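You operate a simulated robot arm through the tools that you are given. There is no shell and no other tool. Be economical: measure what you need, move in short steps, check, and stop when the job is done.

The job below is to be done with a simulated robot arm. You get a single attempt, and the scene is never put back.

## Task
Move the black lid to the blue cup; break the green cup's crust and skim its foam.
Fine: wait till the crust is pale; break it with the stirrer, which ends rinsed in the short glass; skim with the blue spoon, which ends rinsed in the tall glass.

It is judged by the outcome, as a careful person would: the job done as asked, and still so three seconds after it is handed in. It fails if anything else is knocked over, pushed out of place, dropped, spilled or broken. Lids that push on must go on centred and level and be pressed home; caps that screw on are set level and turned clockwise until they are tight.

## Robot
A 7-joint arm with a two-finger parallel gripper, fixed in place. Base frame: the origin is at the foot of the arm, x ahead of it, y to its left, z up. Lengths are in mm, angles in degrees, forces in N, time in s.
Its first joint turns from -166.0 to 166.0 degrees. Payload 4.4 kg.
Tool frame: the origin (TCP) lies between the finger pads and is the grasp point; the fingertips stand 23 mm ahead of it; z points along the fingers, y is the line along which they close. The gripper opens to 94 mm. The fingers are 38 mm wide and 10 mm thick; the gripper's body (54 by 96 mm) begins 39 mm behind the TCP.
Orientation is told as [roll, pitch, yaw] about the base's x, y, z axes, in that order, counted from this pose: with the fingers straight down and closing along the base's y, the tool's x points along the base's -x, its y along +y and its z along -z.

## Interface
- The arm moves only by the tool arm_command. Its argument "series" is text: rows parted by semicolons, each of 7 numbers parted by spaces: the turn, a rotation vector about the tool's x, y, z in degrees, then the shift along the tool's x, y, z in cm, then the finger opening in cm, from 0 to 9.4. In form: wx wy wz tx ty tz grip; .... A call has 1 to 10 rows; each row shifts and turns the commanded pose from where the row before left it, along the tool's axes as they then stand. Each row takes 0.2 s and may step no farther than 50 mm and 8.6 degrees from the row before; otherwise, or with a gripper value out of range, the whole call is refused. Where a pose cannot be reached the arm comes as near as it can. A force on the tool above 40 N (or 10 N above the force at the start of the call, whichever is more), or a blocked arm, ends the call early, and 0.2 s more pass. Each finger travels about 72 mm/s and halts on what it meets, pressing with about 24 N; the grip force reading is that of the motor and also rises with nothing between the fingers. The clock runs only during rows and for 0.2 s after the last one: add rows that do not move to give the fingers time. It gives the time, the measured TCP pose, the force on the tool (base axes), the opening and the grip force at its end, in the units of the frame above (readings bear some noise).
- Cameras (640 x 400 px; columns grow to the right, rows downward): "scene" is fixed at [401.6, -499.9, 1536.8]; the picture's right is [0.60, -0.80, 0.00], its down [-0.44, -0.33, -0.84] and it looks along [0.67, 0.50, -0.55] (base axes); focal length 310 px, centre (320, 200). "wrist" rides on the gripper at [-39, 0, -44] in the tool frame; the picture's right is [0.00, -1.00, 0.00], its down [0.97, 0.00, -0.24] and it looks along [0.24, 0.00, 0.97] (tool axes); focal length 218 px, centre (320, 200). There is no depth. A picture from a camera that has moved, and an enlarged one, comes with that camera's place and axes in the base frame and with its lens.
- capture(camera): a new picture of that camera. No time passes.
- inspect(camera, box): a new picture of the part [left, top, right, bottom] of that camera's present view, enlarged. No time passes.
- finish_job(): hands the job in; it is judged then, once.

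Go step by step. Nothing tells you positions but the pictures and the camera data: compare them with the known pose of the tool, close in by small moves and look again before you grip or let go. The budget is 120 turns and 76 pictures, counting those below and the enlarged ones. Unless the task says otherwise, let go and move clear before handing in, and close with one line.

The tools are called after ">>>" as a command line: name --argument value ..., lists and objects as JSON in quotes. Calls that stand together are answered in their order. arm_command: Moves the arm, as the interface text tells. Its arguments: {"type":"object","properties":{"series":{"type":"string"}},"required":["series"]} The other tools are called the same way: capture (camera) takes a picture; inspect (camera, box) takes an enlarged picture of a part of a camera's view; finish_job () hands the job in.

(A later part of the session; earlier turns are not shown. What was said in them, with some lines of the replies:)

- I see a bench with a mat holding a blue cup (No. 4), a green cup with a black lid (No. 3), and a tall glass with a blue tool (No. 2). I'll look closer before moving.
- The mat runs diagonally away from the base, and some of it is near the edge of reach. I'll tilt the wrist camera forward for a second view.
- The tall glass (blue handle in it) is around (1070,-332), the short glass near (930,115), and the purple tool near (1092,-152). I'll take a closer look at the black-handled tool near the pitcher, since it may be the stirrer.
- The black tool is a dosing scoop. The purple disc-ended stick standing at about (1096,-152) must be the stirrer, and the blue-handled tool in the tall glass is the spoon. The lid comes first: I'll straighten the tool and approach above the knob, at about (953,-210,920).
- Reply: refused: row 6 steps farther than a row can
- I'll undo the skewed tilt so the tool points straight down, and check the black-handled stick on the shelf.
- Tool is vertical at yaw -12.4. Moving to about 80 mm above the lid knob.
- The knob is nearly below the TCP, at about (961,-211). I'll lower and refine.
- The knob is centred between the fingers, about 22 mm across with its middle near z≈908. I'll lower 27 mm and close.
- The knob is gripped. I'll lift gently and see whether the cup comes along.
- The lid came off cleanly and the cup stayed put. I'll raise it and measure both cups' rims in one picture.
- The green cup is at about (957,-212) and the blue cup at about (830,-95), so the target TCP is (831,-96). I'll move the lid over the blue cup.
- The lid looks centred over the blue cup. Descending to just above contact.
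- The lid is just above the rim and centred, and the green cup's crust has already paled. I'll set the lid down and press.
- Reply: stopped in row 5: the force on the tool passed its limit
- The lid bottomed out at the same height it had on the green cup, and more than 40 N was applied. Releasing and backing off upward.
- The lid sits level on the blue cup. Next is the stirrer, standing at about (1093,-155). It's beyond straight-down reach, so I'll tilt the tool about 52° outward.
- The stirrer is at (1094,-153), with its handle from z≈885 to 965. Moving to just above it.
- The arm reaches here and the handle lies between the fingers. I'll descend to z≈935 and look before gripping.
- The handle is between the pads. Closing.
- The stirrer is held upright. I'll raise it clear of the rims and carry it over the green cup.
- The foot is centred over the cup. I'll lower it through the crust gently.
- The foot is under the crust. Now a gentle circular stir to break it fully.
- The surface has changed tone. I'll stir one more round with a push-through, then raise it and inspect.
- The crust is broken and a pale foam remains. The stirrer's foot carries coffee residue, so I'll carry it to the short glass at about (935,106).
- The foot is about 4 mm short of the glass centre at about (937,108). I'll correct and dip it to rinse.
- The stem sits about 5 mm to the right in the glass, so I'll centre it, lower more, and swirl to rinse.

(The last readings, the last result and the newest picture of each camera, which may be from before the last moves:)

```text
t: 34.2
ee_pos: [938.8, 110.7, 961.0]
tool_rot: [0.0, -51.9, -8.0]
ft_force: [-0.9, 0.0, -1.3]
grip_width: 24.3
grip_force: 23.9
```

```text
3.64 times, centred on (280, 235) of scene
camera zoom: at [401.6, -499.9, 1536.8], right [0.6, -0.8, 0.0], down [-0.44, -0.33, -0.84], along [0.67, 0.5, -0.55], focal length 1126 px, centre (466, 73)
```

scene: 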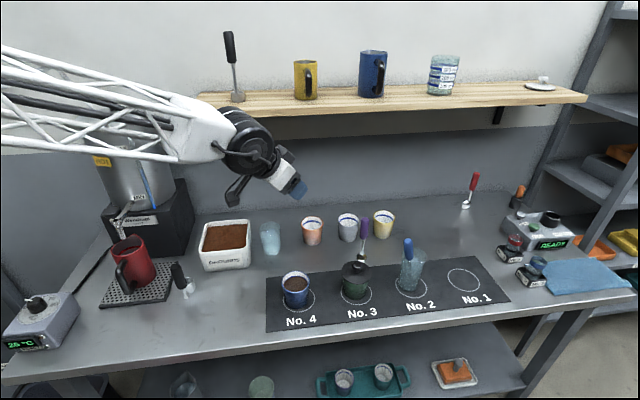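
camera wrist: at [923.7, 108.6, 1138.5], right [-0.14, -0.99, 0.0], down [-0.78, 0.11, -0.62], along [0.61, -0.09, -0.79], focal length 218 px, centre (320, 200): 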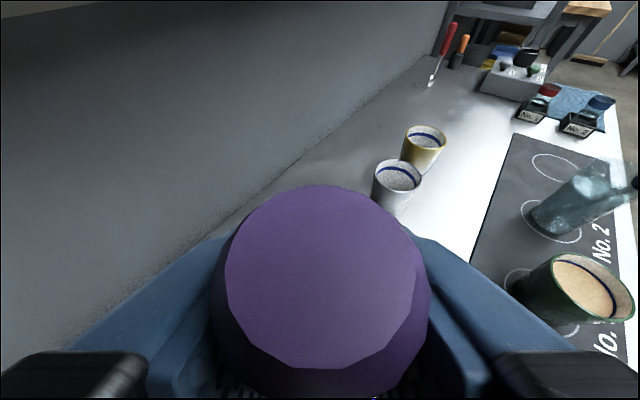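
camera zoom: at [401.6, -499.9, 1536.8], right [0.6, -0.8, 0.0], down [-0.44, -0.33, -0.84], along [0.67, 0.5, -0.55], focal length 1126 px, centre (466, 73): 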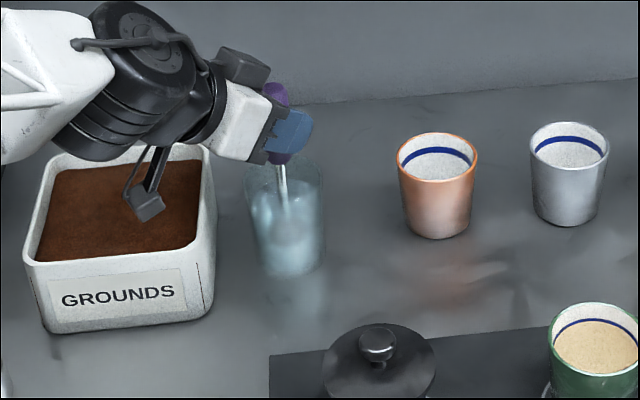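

Rinsed once; I'll lift the foot out to confirm it's clean.

>>> arm_command --series "0 0 0 0 0 0 1.5; 0 0 0 -2.36 0 -1.85 1.5; 0 0 0 -2.36 0 -1.85 1.5; 0 0 0 -2.36 0 -1.85 1.5; 0 0 0 -1.58 0 -1.23 1.5; 0 0 0 0 0 0 1.5"

>>> inspect --camera "scene" --box '[240, 190, 320, 260]'

```text
t: 35.6
ee_pos: [940.7, 110.6, 1069.2]
tool_rot: [0.0, -51.9, -8.0]
ft_force: [0.3, -0.4, -1.4]
grip_width: 24.5
grip_force: 23.5
```

```text
5.71 times, centred on (280, 225) of scene
camera zoom: at [401.6, -499.9, 1536.8], right [0.6, -0.8, 0.0], down [-0.44, -0.33, -0.84], along [0.67, 0.5, -0.55], focal length 1769 px, centre (549, 57)
```

zoom: 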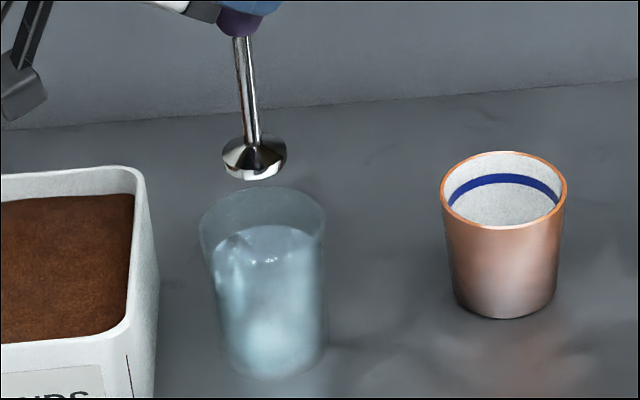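

The foot is clean. Now I'll set the stirrer back down into the short glass to leave it there.

>>> arm_command --series "0 0 0 0 -0.3 0 1.5; 0 0 0 2.36 0 1.85 1.5; 0 0 0 2.36 0 1.85 1.5; 0 0 0 2.36 0 1.85 1.5; 0 0 0 1.58 0 1.23 1.5; 0 0 0 0.79 0 0.62 1.5; 0 0 0 0 0 0 1.5"

```text
t: 37.2
ee_pos: [936.9, 107.8, 950.1]
tool_rot: [0.0, -51.9, -8.0]
ft_force: [0.5, 1.1, -0.9]
grip_width: 24.7
grip_force: 23.6
```

>>> arm_command --series "0 0 0 0.32 0 0.25 1.5; 0 0 0 0.24 0 0.18 1.5; 0 0 0 0 0 0 1.5"

>>> inspect --camera "scene" --box '[230, 190, 320, 270]'

```text
t: 38.0
ee_pos: [938.0, 107.5, 944.0]
tool_rot: [0.0, -51.9, -7.9]
ft_force: [-0.1, -0.7, -0.6]
grip_width: 24.7
grip_force: 24.1
```

```text
5.00 times, centred on (275, 230) of scene
camera zoom: at [401.6, -499.9, 1536.8], right [0.6, -0.8, 0.0], down [-0.44, -0.33, -0.84], along [0.67, 0.5, -0.55], focal length 1548 px, centre (545, 50)
```

zoom: 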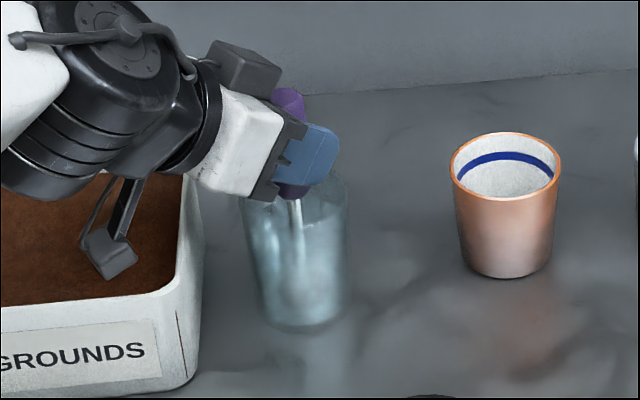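

>>> arm_command --series "0 0 0 0.24 0 0.18 1.5; 0 0 0 0.16 0 0.12 1.5; 0 0 0 0 0 0 1.5"

```text
t: 38.8
ee_pos: [936.4, 108.4, 939.1]
tool_rot: [0.1, -51.9, -8.0]
ft_force: [-0.3, 0.2, -0.8]
grip_width: 24.5
grip_force: 24.1
```

>>> arm_command --series "0 0 0 0.16 0 0.12 1.5; 0 0 0 0.12 0 0.1 1.5; 0 0 0 0 0 0 1.5"

>>> inspect --camera "scene" --box '[230, 190, 320, 270]'

```text
t: 39.6
ee_pos: [937.4, 108.2, 936.6]
tool_rot: [0.0, -52.1, -8.0]
ft_force: [1.1, -1.3, 5.0]
grip_width: 24.5
grip_force: 23.9
```

```text
5.00 times, centred on (275, 230) of scene
camera zoom: at [401.6, -499.9, 1536.8], right [0.6, -0.8, 0.0], down [-0.44, -0.33, -0.84], along [0.67, 0.5, -0.55], focal length 1548 px, centre (545, 50)
```

zoom: 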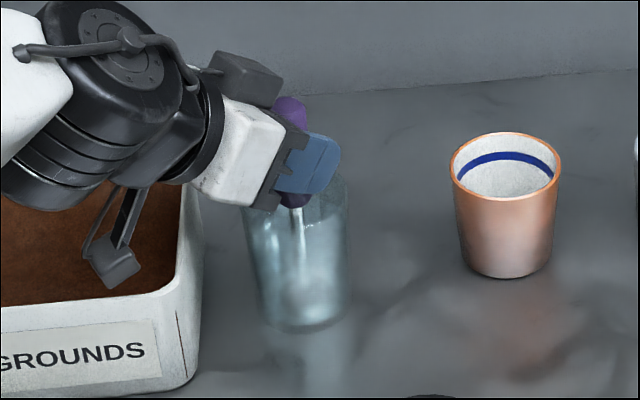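

Contact with the glass floor. I'll open slightly and rise straight up.

>>> arm_command --series "0 0 0 0 0 0 3.4; 0 0 0 0 0 0 3.4; 0 0 0 -0.8 0 -0.62 3.4; 0 0 0 -1.58 0 -1.23 3.6; 0 0 0 -2.36 0 -1.85 4; 0 0 0 -3.15 0 -2.46 5; 0 0 0 -3.15 0 -2.46 6"

>>> inspect --camera "scene" --box '[230, 180, 440, 310]'

```text
t: 41.2
ee_pos: [938.8, 109.0, 1075.8]
tool_rot: [0.0, -51.8, -7.9]
ft_force: [-0.8, 0.0, -0.4]
grip_width: 59.8
grip_force: 0.1
```

```text
3.05 times, centred on (335, 245) of scene
camera zoom: at [401.6, -499.9, 1536.8], right [0.6, -0.8, 0.0], down [-0.44, -0.33, -0.84], along [0.67, 0.5, -0.55], focal length 944 px, centre (274, 63)
```

zoom: 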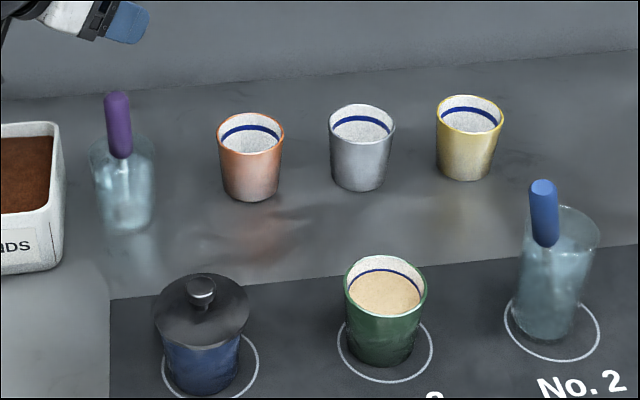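

The stirrer stands rinsed in the short glass. Next is the spoon: I triangulate its handle from about (1052,-321,929) up to (1033,-314,1003), leaning about 15° toward the base. Moving above it.

>>> arm_command --series "0 0 0 -0.97 -4.07 1.24 6; 0 0 0 -0.97 -4.07 1.24 6; 0 0 0 -0.97 -4.07 1.24 6; 0 0 0 -0.97 -4.07 1.24 6; 0 0 0 -0.97 -4.07 1.24 6; 0 0 0 -0.97 -4.07 1.24 6; 0 0 0 -0.97 -4.07 1.24 6; 0 0 0 -0.97 -4.07 1.24 6; 0 0 0 -0.97 -4.07 1.24 6; 0 0 0 -0.97 -4.07 1.24 6"

>>> arm_command --series "4.33 0 3.39 0 0 0 6; 4.33 0 3.39 0 0 0 6; 0 0 0 0 0 0 6"

>>> capture --camera "wrist"

>>> inspect --camera "scene" --box '[340, 180, 480, 310]'

```text
t: 43.4
ee_pos: [1041.3, -317.6, 1074.9]
tool_rot: [0.0, -51.9, -8.0]
ft_force: [0.4, -1.2, -0.1]
grip_width: 60.0
grip_force: 0.0
```

```text
t: 44.2
ee_pos: [1039.3, -317.5, 1073.6]
tool_rot: [-0.1, -51.9, -19.0]
ft_force: [-0.8, 0.3, -0.6]
grip_width: 60.1
grip_force: 0.1
```

```text
26 pictures are left
camera wrist: at [1029.4, -313.5, 1131.3], right [-0.33, -0.95, 0.0], down [-0.75, 0.26, -0.62], along [0.58, -0.2, -0.79], focal length 218 px, centre (320, 200)
```

wrist: 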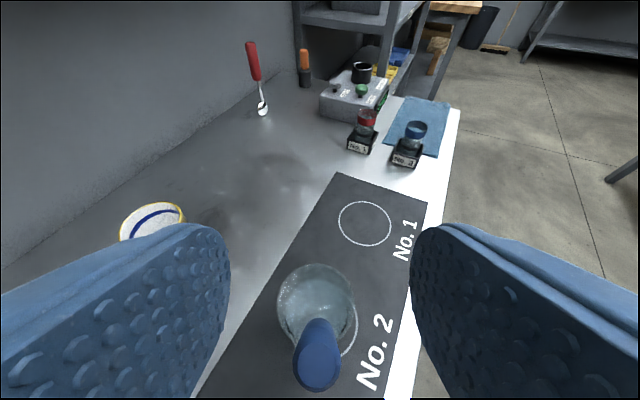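

```text
3.08 times, centred on (410, 245) of scene
camera zoom: at [401.6, -499.9, 1536.8], right [0.6, -0.8, 0.0], down [-0.44, -0.33, -0.84], along [0.67, 0.5, -0.55], focal length 953 px, centre (43, 62)
```

zoom: 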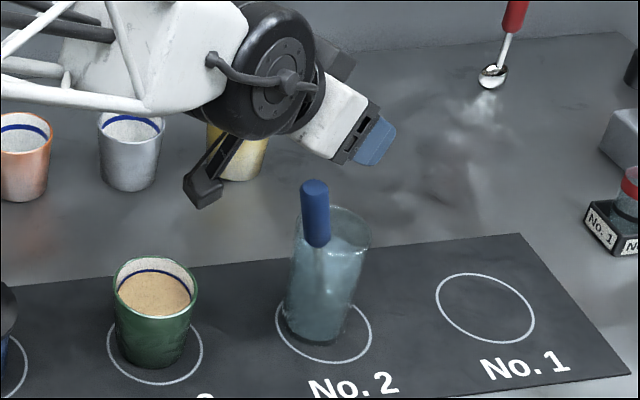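

The handle lies between the fingers. Descending to grip at z≈978, above the glass rim.

>>> arm_command --series "0 0 0 2.51 0 1.96 6; 0 0 0 2.51 0 1.96 6; 0 0 0 2.51 0 1.96 6; 0 0 0 0 0 0 6"

>>> capture --camera "wrist"

>>> inspect --camera "scene" --box '[340, 200, 480, 310]'

```text
t: 45.2
ee_pos: [1041.7, -316.6, 978.0]
tool_rot: [0.0, -52.0, -19.0]
ft_force: [-1.8, 0.1, 0.6]
grip_width: 59.9
grip_force: 0.0
```

```text
24 pictures are left
camera wrist: at [1032.4, -311.5, 1035.0], right [-0.33, -0.95, 0.0], down [-0.75, 0.26, -0.62], along [0.58, -0.2, -0.79], focal length 218 px, centre (320, 200)
```

wrist: 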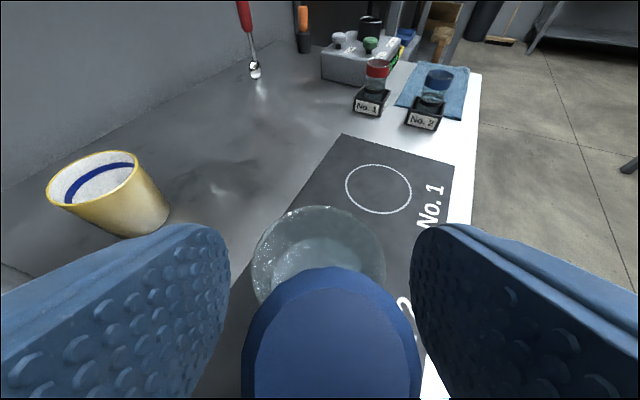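

```text
3.64 times, centred on (410, 255) of scene
camera zoom: at [401.6, -499.9, 1536.8], right [0.6, -0.8, 0.0], down [-0.44, -0.33, -0.84], along [0.67, 0.5, -0.55], focal length 1126 px, centre (-7, 0)
```

zoom: 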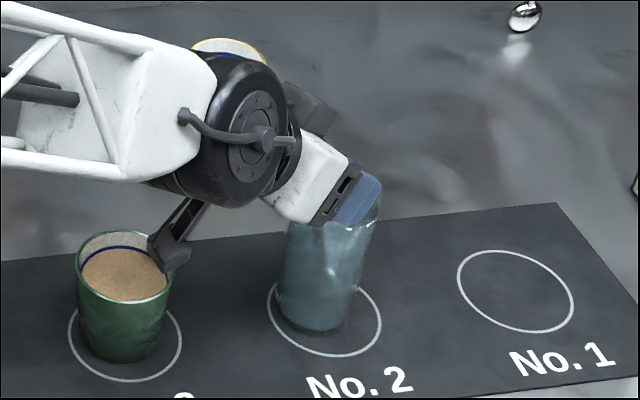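

Aligned within about 2 mm. Closing on the spoon handle.

>>> arm_command --series "0 0 0 0 -0.2 0 6; 0 0 0 0 0 0 1.5; 0 0 0 0 0 0 1.5; 0 0 0 0 0 0 1.5; 0 0 0 0 0 0 1.5"

```text
t: 46.4
ee_pos: [1039.5, -318.3, 976.6]
tool_rot: [0.0, -51.9, -19.0]
ft_force: [0.5, -0.2, -0.6]
grip_width: 22.4
grip_force: 24.1
```

Gripped. Lifting along the spoon's own axis.

>>> arm_command --series "0 0 0 -1.8 0 -2.4 1.5; 0 0 0 -1.8 0 -2.4 1.5; 0 0 0 -1.8 0 -2.4 1.5; 0 0 0 -1.8 0 -2.4 1.5; 0 0 0 -1.8 0 -2.4 1.5; 0 0 0 0 0 0 1.5"

>>> inspect --camera "scene" --box '[340, 170, 480, 300]'

```text
t: 47.8
ee_pos: [1000.8, -308.1, 1124.2]
tool_rot: [-0.1, -51.9, -19.0]
ft_force: [0.2, -0.4, -1.1]
grip_width: 22.5
grip_force: 23.8
```

```text
3.08 times, centred on (410, 235) of scene
camera zoom: at [401.6, -499.9, 1536.8], right [0.6, -0.8, 0.0], down [-0.44, -0.33, -0.84], along [0.67, 0.5, -0.55], focal length 953 px, centre (43, 92)
```

zoom: 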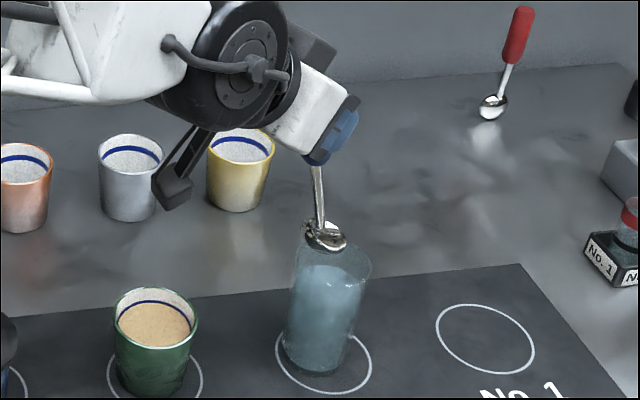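

The spoon is out of the glass. A close look at the bowl's shape and position.

>>> inspect --camera "scene" --box '[390, 195, 440, 240]'

```text
8.89 times, centred on (415, 218) of scene
camera zoom: at [401.6, -499.9, 1536.8], right [0.6, -0.8, 0.0], down [-0.44, -0.33, -0.84], along [0.67, 0.5, -0.55], focal length 2752 px, centre (-524, 44)
```

zoom: 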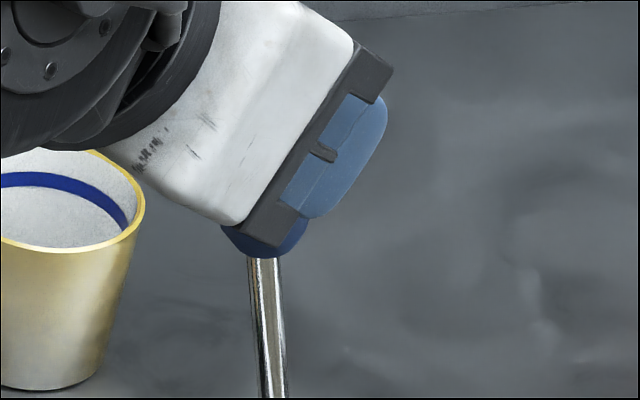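

>>> inspect --camera "scene" --box '[415, 222, 475, 262]'

```text
10.00 times, centred on (445, 242) of scene
camera zoom: at [401.6, -499.9, 1536.8], right [0.6, -0.8, 0.0], down [-0.44, -0.33, -0.84], along [0.67, 0.5, -0.55], focal length 3096 px, centre (-930, -220)
```

zoom: 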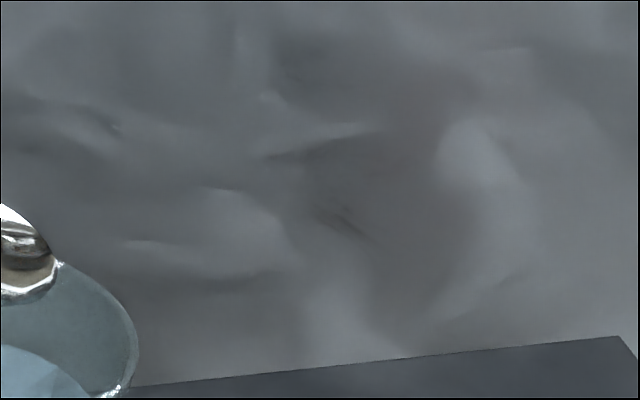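

>>> inspect --camera "scene" --box '[380, 225, 444, 265]'

```text
10.00 times, centred on (412, 245) of scene
camera zoom: at [401.6, -499.9, 1536.8], right [0.6, -0.8, 0.0], down [-0.44, -0.33, -0.84], along [0.67, 0.5, -0.55], focal length 3096 px, centre (-600, -250)
```

zoom: 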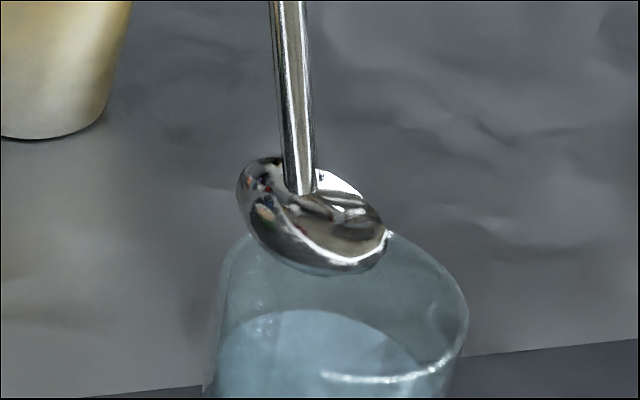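

The bowl is ladle-like, extending outward and down from the stem, with its hollow facing up and outward. I'll tilt 12° more to level the bowl and carry it above the green cup.

>>> arm_command --series "0 0 0 -1.58 0 -1.23 1.5; 0 -6 0 0 0 0 1.5; 0 -6 0 0 0 0 1.5; 0 0 0 1.61 1.91 -3.3 1.5; 0 0 0 1.61 1.91 -3.3 1.5; 0 0 0 1.61 1.91 -3.3 1.5; 0 0 0 1.61 1.91 -3.3 1.5; 0 0 0 3.1 0 1.51 1.5; 0 0 0 0 0 0 1.5"

>>> inspect --camera "scene" --box '[300, 190, 420, 300]'

```text
t: 49.8
ee_pos: [883.8, -184.0, 1109.3]
tool_rot: [-0.1, -63.9, -19.0]
ft_force: [0.6, -0.3, 0.1]
grip_width: 22.7
grip_force: 24.2
```

```text
3.64 times, centred on (360, 245) of scene
camera zoom: at [401.6, -499.9, 1536.8], right [0.6, -0.8, 0.0], down [-0.44, -0.33, -0.84], along [0.67, 0.5, -0.55], focal length 1126 px, centre (174, 36)
```

zoom: 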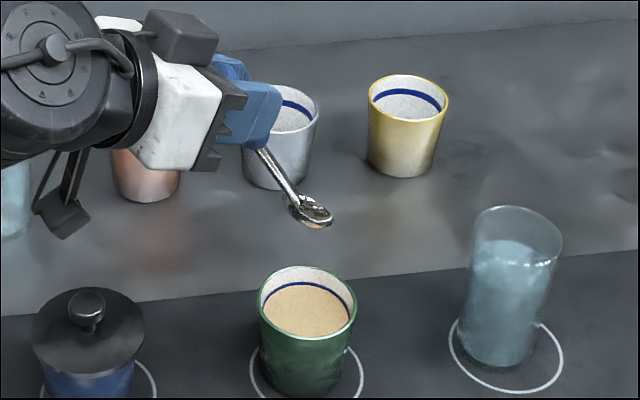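

The bowl is level with its hollow up, centred where predicted. Lowering to the cup mouth.

>>> arm_command --series "0 0 0 -0.19 -0.27 0.39 1.5; 0 0 0 3.15 0 1.53 1.5; 0 0 0 3.15 0 1.53 1.5; 0 0 0 1.1 0 0.54 1.5; 0 0 0 0 0 0 1.5"

>>> inspect --camera "scene" --box '[320, 220, 400, 290]'

```text
t: 51.0
ee_pos: [886.6, -192.0, 1026.3]
tool_rot: [0.0, -63.8, -19.0]
ft_force: [-1.1, -0.9, -1.2]
grip_width: 22.3
grip_force: 23.7
```

```text
5.71 times, centred on (360, 255) of scene
camera zoom: at [401.6, -499.9, 1536.8], right [0.6, -0.8, 0.0], down [-0.44, -0.33, -0.84], along [0.67, 0.5, -0.55], focal length 1769 px, centre (91, -114)
```

zoom: 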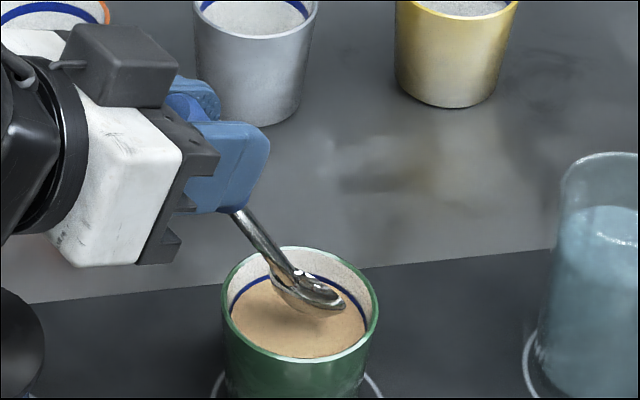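

The bowl is inside the rim just above the foam. I'll nudge it to centre, dip just under the foam, sweep gently and lift.

>>> arm_command --series "0 0 0 0.09 0.3 -0.18 1.5; 0 0 0 0.9 0 0.44 1.5; 0 0 0 0.9 0 0.44 1.5; 0 0 0 0.9 0 0.44 1.5; 0 0 0 0 0 0 1.5"

>>> inspect --camera "scene" --box '[320, 220, 400, 290]'

```text
t: 52.2
ee_pos: [889.5, -188.1, 997.3]
tool_rot: [0.0, -63.9, -19.1]
ft_force: [-0.9, -0.4, 0.0]
grip_width: 22.7
grip_force: 24.1
```

```text
5.71 times, centred on (360, 255) of scene
camera zoom: at [401.6, -499.9, 1536.8], right [0.6, -0.8, 0.0], down [-0.44, -0.33, -0.84], along [0.67, 0.5, -0.55], focal length 1769 px, centre (91, -114)
```

zoom: 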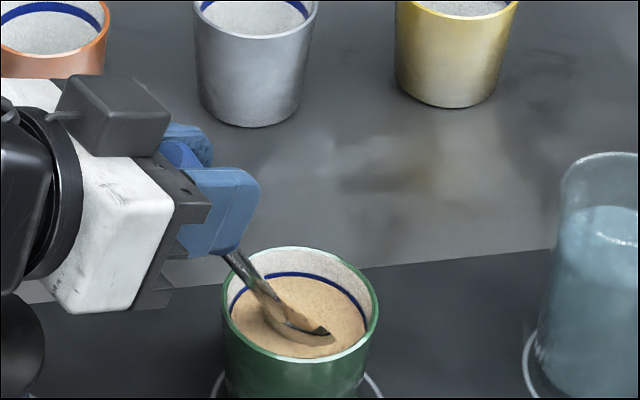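

>>> arm_command --series "0 0 0 0.54 0 0.26 1.5; 0 0 0 0 0.8 0 1.5; 0 0 0 0 -0.8 0 1.5; 0 0 0 0 -0.8 0 1.5; 0 0 0 0 0.8 0 1.5; 0 0 0 -0.6 0 -0.3 1.5; 0 0 0 -0.9 0 -0.44 1.5; 0 0 0 -1.8 0 -0.88 1.5; 0 0 0 -1.8 0 -0.88 1.5; 0 0 0 0 0 0 1.5"

>>> inspect --camera "scene" --box '[320, 220, 400, 290]'

```text
t: 54.4
ee_pos: [888.5, -188.2, 1047.2]
tool_rot: [0.1, -63.9, -18.9]
ft_force: [-0.6, 0.4, 0.0]
grip_width: 22.6
grip_force: 24.7
```

```text
5.71 times, centred on (360, 255) of scene
camera zoom: at [401.6, -499.9, 1536.8], right [0.6, -0.8, 0.0], down [-0.44, -0.33, -0.84], along [0.67, 0.5, -0.55], focal length 1769 px, centre (91, -114)
```

zoom: 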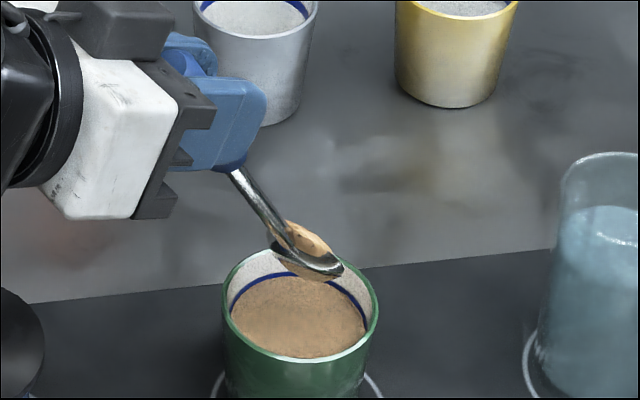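

The spoon lifted a load of foam, though some is still in the cup. I'll carry this level to the tall glass to rinse, then come back.

>>> arm_command --series "0 0 0 -2.2 0 -1.07 1.5; 0 0 0 -2.2 0 -1.07 1.5; 0 0 0 -1.7 0 -0.83 1.5; 0 0 0 -1.28 -1.44 2.63 1.5; 0 0 0 -1.28 -1.44 2.63 1.5; 0 0 0 -1.28 -1.44 2.63 1.5; 0 0 0 -1.28 -1.44 2.63 1.5; 0 0 0 -1.28 -1.44 2.63 1.5; 0 0 0 0 0 0 1.5"

>>> inspect --camera "scene" --box '[320, 200, 450, 300]'

```text
t: 56.4
ee_pos: [1002.0, -305.0, 1116.5]
tool_rot: [0.0, -63.8, -19.0]
ft_force: [-1.1, 0.4, -1.0]
grip_width: 22.4
grip_force: 24.0
```

```text
4.00 times, centred on (385, 250) of scene
camera zoom: at [401.6, -499.9, 1536.8], right [0.6, -0.8, 0.0], down [-0.44, -0.33, -0.84], along [0.67, 0.5, -0.55], focal length 1238 px, centre (60, 0)
```

zoom: 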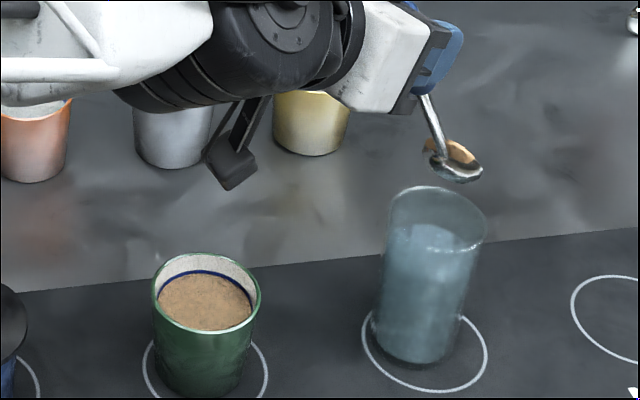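

The bowl is over the glass mouth. Lowering it into the water.

>>> arm_command --series "0 0 0 2.37 0 1.15 1.5; 0 0 0 2.37 0 1.15 1.5; 0 0 0 1.6 0 0.78 1.5; 0 0 0 0.8 0 0.39 1.5; 0 0 0 0 0 0 1.5"

>>> inspect --camera "scene" --box '[380, 210, 460, 280]'

```text
t: 57.6
ee_pos: [1001.6, -304.0, 1036.9]
tool_rot: [0.0, -63.9, -19.1]
ft_force: [0.8, 0.1, -0.6]
grip_width: 22.1
grip_force: 24.5
```

```text
5.71 times, centred on (420, 245) of scene
camera zoom: at [401.6, -499.9, 1536.8], right [0.6, -0.8, 0.0], down [-0.44, -0.33, -0.84], along [0.67, 0.5, -0.55], focal length 1769 px, centre (-251, -57)
```

zoom: 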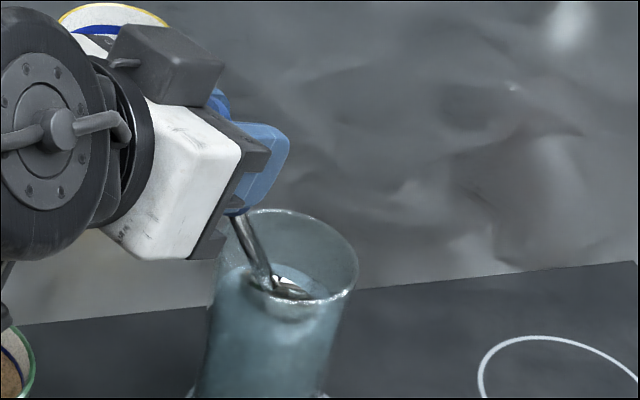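

Bowl is just touching the water. I'll steepen the spoon as it goes deeper, then swirl.

>>> arm_command --series "0 6 0 -0.21 0 1.62 1.5; 0 6 0 -0.38 0 1.59 1.5; 0 0 0 0.79 0 0.62 1.5; 0 0 0 0 0.8 0 1.5; 0 0 0 0 -1.6 0 1.5; 0 0 0 0 1.6 0 1.5; 0 0 0 0 -0.8 0 1.5; 0 0 0 -0.79 0 -0.62 1.5; 0 0 0 0.79 0 0.62 1.5; 0 0 0 0 0 0 1.5"

>>> inspect --camera "scene" --box '[380, 210, 460, 280]'

```text
t: 59.8
ee_pos: [1031.1, -311.3, 1016.8]
tool_rot: [-0.1, -51.8, -19.0]
ft_force: [0.5, 0.9, -1.0]
grip_width: 22.5
grip_force: 24.0
```

```text
5.71 times, centred on (420, 245) of scene
camera zoom: at [401.6, -499.9, 1536.8], right [0.6, -0.8, 0.0], down [-0.44, -0.33, -0.84], along [0.67, 0.5, -0.55], focal length 1769 px, centre (-251, -57)
```

zoom: 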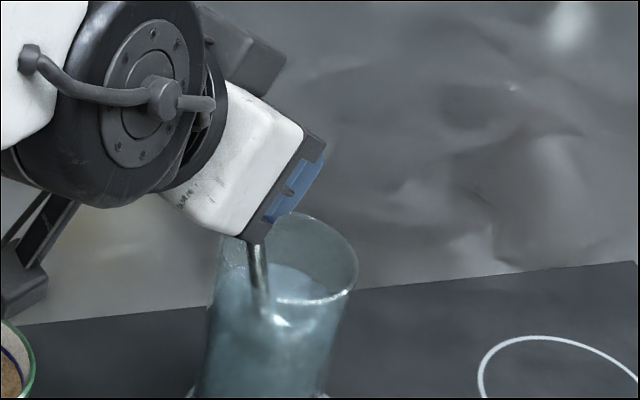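

Rinsed. Lifting out along its axis and returning above the green cup for a second skim.

>>> arm_command --series "0 0 0 -1.8 0 -2.4 1.5; 0 0 0 -1.8 0 -2.4 1.5; 0 0 0 -1.8 0 -2.4 1.5; 0 0 0 -1.8 0 -2.4 1.5; 0 -6 0 0 0 0 1.5; 0 -6 0 0 0 0 1.5; 0 0 0 0 0 0 1.5"

>>> arm_command --series "0 0 0 1.57 1.78 -3.21 1.5; 0 0 0 1.57 1.78 -3.21 1.5; 0 0 0 1.57 1.78 -3.21 1.5; 0 0 0 1.57 1.78 -3.21 1.5; 0 0 0 0 0 0 1.5"

>>> inspect --camera "scene" --box '[310, 200, 420, 290]'

```text
t: 61.4
ee_pos: [1000.5, -299.8, 1132.8]
tool_rot: [0.0, -63.8, -19.1]
ft_force: [0.3, -0.5, -0.6]
grip_width: 22.7
grip_force: 23.8
```

```text
t: 62.6
ee_pos: [891.2, -187.8, 1133.5]
tool_rot: [0.0, -63.9, -18.9]
ft_force: [0.3, -0.9, -1.5]
grip_width: 22.3
grip_force: 23.6
```

```text
4.44 times, centred on (365, 245) of scene
camera zoom: at [401.6, -499.9, 1536.8], right [0.6, -0.8, 0.0], down [-0.44, -0.33, -0.84], along [0.67, 0.5, -0.55], focal length 1376 px, centre (120, 0)
```

zoom: 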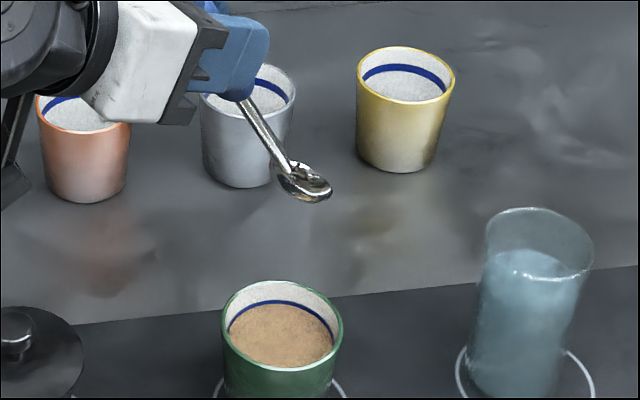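

The spoon is clean and the cup still has foam. Second skim.

>>> arm_command --series "0 0 0 3.3 0 1.4 1.5; 0 0 0 3.24 0 1.58 1.5; 0 0 0 3.24 0 1.58 1.5; 0 0 0 1.2 0 0.58 1.5; 0 0 0 1.2 0 0.58 1.5; 0 0 0 0.6 0 0.29 1.5; 0 0 0 0 0 0 1.5"

>>> arm_command --series "0 0 0 0 0.9 0 1.5; 0 0 0 0 -0.9 0 1.5; 0 0 0 0 -0.9 0 1.5; 0 0 0 0 0.9 0 1.5; 0 0 0 -0.6 0 -0.3 1.5; 0 0 0 -0.9 0 -0.44 1.5; 0 0 0 -1.8 0 -0.88 1.5; 0 0 0 -2.7 0 -1.32 1.5; 0 0 0 0 0 0 1.5"

>>> inspect --camera "scene" --box '[320, 220, 400, 290]'

```text
t: 64.2
ee_pos: [888.5, -188.0, 989.9]
tool_rot: [-0.1, -63.9, -19.0]
ft_force: [0.6, 0.5, -1.4]
grip_width: 22.5
grip_force: 24.2
```

```text
t: 66.2
ee_pos: [888.3, -186.2, 1056.6]
tool_rot: [0.0, -63.9, -19.0]
ft_force: [-0.8, 0.4, 0.0]
grip_width: 22.5
grip_force: 24.3
```

```text
5.71 times, centred on (360, 255) of scene
camera zoom: at [401.6, -499.9, 1536.8], right [0.6, -0.8, 0.0], down [-0.44, -0.33, -0.84], along [0.67, 0.5, -0.55], focal length 1769 px, centre (91, -114)
```

zoom: 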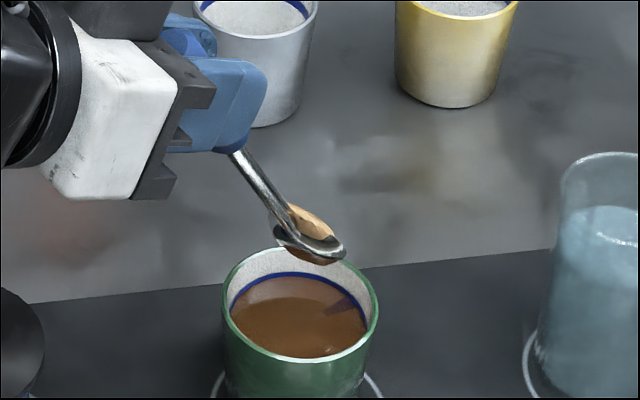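

The surface is now clear brown coffee and the spoon holds the last foam. Back to the tall glass to rinse.

>>> arm_command --series "0 0 0 -2.7 0 -1.32 1.5; 0 0 0 -2.6 0 -1.27 1.5; 0 0 0 -1.28 -1.5 2.63 1.5; 0 0 0 -1.28 -1.5 2.63 1.5; 0 0 0 -1.28 -1.5 2.63 1.5; 0 0 0 -1.28 -1.5 2.63 1.5; 0 0 0 -1.28 -1.5 2.63 1.5; 0 0 0 0 0 0 1.5"

>>> inspect --camera "scene" --box '[330, 210, 440, 290]'

```text
t: 68.0
ee_pos: [1001.8, -307.0, 1115.4]
tool_rot: [0.0, -63.9, -19.1]
ft_force: [1.0, 0.5, -0.3]
grip_width: 22.6
grip_force: 23.7
```

```text
5.00 times, centred on (385, 250) of scene
camera zoom: at [401.6, -499.9, 1536.8], right [0.6, -0.8, 0.0], down [-0.44, -0.33, -0.84], along [0.67, 0.5, -0.55], focal length 1548 px, centre (-5, -50)
```

zoom: 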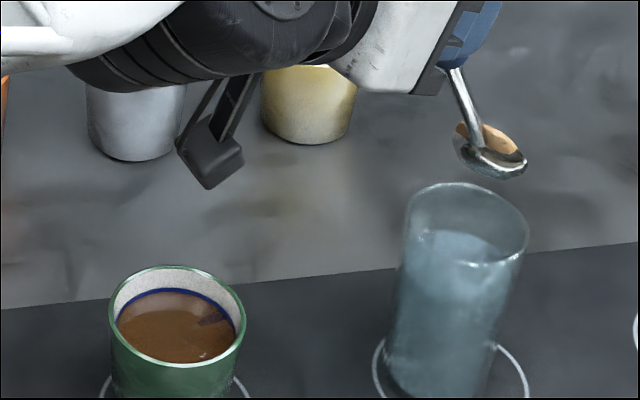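

The coffee surface is clean. Rinsing the spoon as before.

>>> arm_command --series "0 0 0 2.37 0.15 1.15 1.5; 0 0 0 2.37 0 1.15 1.5; 0 0 0 1.6 0 0.78 1.5; 0 0 0 0.8 0 0.39 1.5; 0 6 0 -0.21 0 1.62 1.5; 0 6 0 -0.38 0 1.59 1.5; 0 0 0 0.79 0 0.62 1.5; 0 0 0 0 0 0 1.5"

>>> arm_command --series "0 0 0 0 0.8 0 1.5; 0 0 0 0 -1.6 0 1.5; 0 0 0 0 1.6 0 1.5; 0 0 0 0 -0.8 0 1.5; 0 0 0 -1.58 0 -1.24 1.5; 0 0 0 1.58 0 1.24 1.5; 0 0 0 0 0.8 0 1.5; 0 0 0 0 -1.6 0 1.5; 0 0 0 0 0.8 0 1.5; 0 0 0 0 0 0 1.5"

>>> arm_command --series "0 0 0 -1.8 0 -2.4 1.5; 0 0 0 -1.8 0 -2.4 1.5; 0 0 0 -1.8 0 -2.4 1.5; 0 0 0 -1.5 0 -2.0 1.5; 0 0 0 0 0 0 1.5"

>>> inspect --camera "scene" --box '[340, 220, 450, 300]'

```text
t: 69.8
ee_pos: [1030.8, -315.8, 1016.0]
tool_rot: [-0.1, -51.9, -18.9]
ft_force: [-0.6, 0.9, -0.4]
grip_width: 22.5
grip_force: 24.3
```

```text
t: 72.0
ee_pos: [1032.3, -314.7, 1016.3]
tool_rot: [0.0, -51.9, -19.0]
ft_force: [0.2, 0.3, -0.6]
grip_width: 22.4
grip_force: 23.8
```

```text
t: 73.2
ee_pos: [1002.3, -304.3, 1130.5]
tool_rot: [0.0, -51.9, -18.9]
ft_force: [0.4, 0.0, -1.0]
grip_width: 22.8
grip_force: 23.5
```

```text
5.00 times, centred on (395, 260) of scene
camera zoom: at [401.6, -499.9, 1536.8], right [0.6, -0.8, 0.0], down [-0.44, -0.33, -0.84], along [0.67, 0.5, -0.55], focal length 1548 px, centre (-55, -100)
```

zoom: 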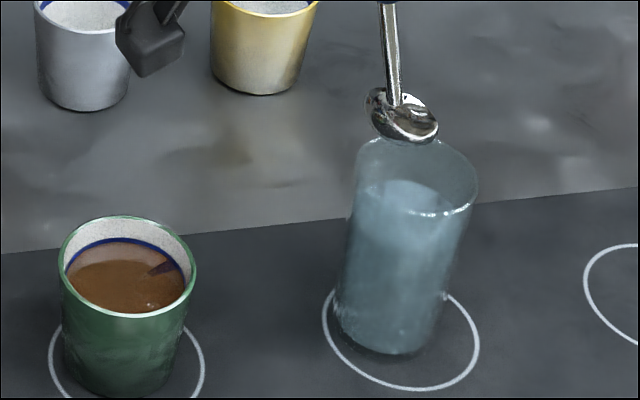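

The spoon is clean. Returning it to its original resting pose in the tall glass.

>>> arm_command --series "0 0 0 1.8 0 2.4 1.5; 0 0 0 1.8 0 2.4 1.5; 0 0 0 1.8 -0.1 2.4 1.5; 0 0 0 1.8 0 2.4 1.5; 0 0 0 0.54 0 0.72 1.5; 0 0 0 0.54 0 0.72 1.5; 0 0 0 0.42 0 0.56 1.5; 0 0 0 0 0 0 1.5"

>>> inspect --camera "scene" --box '[360, 210, 470, 300]'

```text
t: 75.0
ee_pos: [1037.7, -319.8, 985.7]
tool_rot: [0.0, -51.9, -19.0]
ft_force: [-1.3, 1.0, -1.2]
grip_width: 22.5
grip_force: 23.9
```

```text
4.44 times, centred on (415, 255) of scene
camera zoom: at [401.6, -499.9, 1536.8], right [0.6, -0.8, 0.0], down [-0.44, -0.33, -0.84], along [0.67, 0.5, -0.55], focal length 1376 px, centre (-102, -44)
```

zoom: 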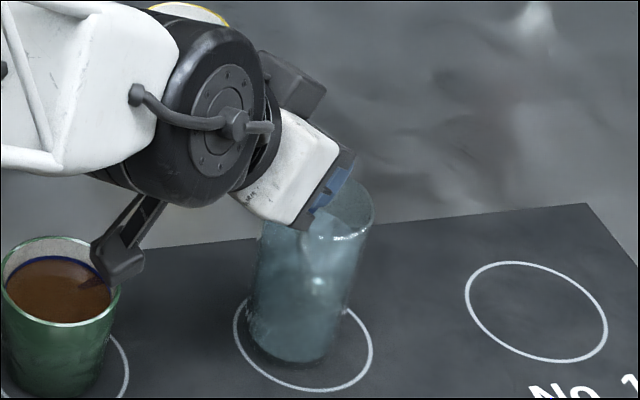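

>>> arm_command --series "0 0 0 0.24 0.1 0.32 1.5; 0 0 0 0.18 0 0.24 1.5; 0 0 0 0.06 0 0.08 1.5; 0 0 0 0 0 0 1.5"

```text
t: 76.0
ee_pos: [1042.0, -319.5, 976.6]
tool_rot: [0.0, -51.9, -18.9]
ft_force: [-1.6, 1.8, 0.9]
grip_width: 22.5
grip_force: 24.4
```

Seated at the original height with light contact. Releasing and rising the way I came in.

>>> arm_command --series "0 0 0 0 0 0 3; 0 0 0 0 0 0 4.5; 0 0 0 0 0 0 6; 0 0 0 0 0 0 6; 0 0 0 -1.58 0 -1.23 6; 0 0 0 -2.51 0 -1.96 6; 0 0 0 -3 0 -2.3 6; 0 0 0 -3 0 -2.3 6; 0 0 0 0 0 -4 6; 0 0 0 0 0 -4 6"

>>> capture --camera "scene"

>>> inspect --camera "scene" --box '[250, 190, 470, 320]'

```text
t: 78.2
ee_pos: [980.6, -298.4, 1156.6]
tool_rot: [-0.1, -51.7, -18.9]
ft_force: [-0.3, 0.4, -1.1]
grip_width: 59.7
grip_force: 0.0
```

```text
6 pictures are left
```

scene: 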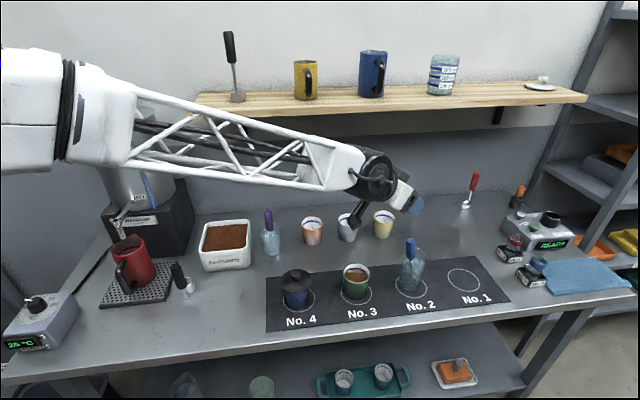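

```text
2.91 times, centred on (360, 255) of scene
camera zoom: at [401.6, -499.9, 1536.8], right [0.6, -0.8, 0.0], down [-0.44, -0.33, -0.84], along [0.67, 0.5, -0.55], focal length 901 px, centre (204, 40)
```

zoom: 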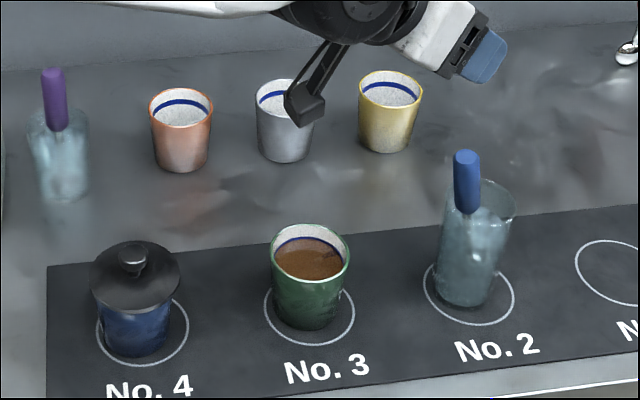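

Everything looks in place. One last close check of the coffee surface and lid.

>>> inspect --camera "scene" --box '[325, 245, 389, 285]'

>>> inspect --camera "scene" --box '[265, 260, 329, 315]'

```text
10.00 times, centred on (357, 265) of scene
camera zoom: at [401.6, -499.9, 1536.8], right [0.6, -0.8, 0.0], down [-0.44, -0.33, -0.84], along [0.67, 0.5, -0.55], focal length 3096 px, centre (-50, -450)
```

zoom: 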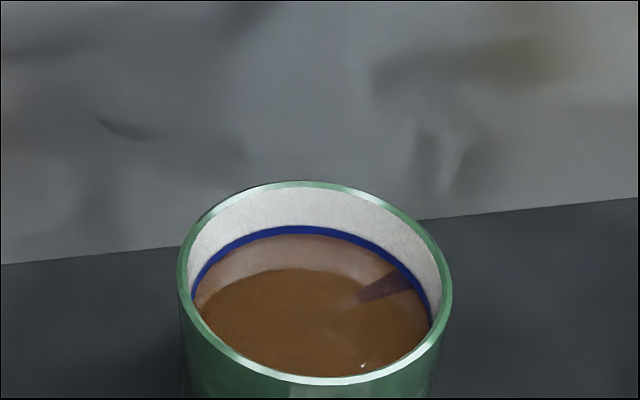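

```text
7.27 times, centred on (297, 288) of scene
camera zoom: at [401.6, -499.9, 1536.8], right [0.6, -0.8, 0.0], down [-0.44, -0.33, -0.84], along [0.67, 0.5, -0.55], focal length 2252 px, centre (487, -436)
```

zoom: 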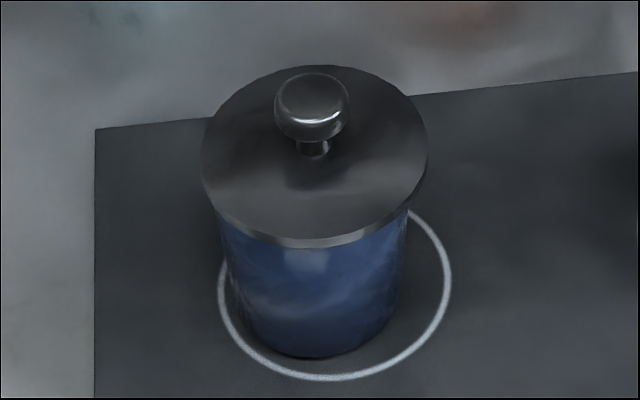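

The coffee is clear, the lid sits level, and both tools are rinsed and standing in their glasses. Handing in.

>>> finish_job

```text
The job is handed in.
```

The black lid is pressed level onto the blue cup. The green cup's crust was broken once it had turned pale, and its foam took two skims to clear. The stirrer stands rinsed in the short glass and the blue spoon in the tall glass.
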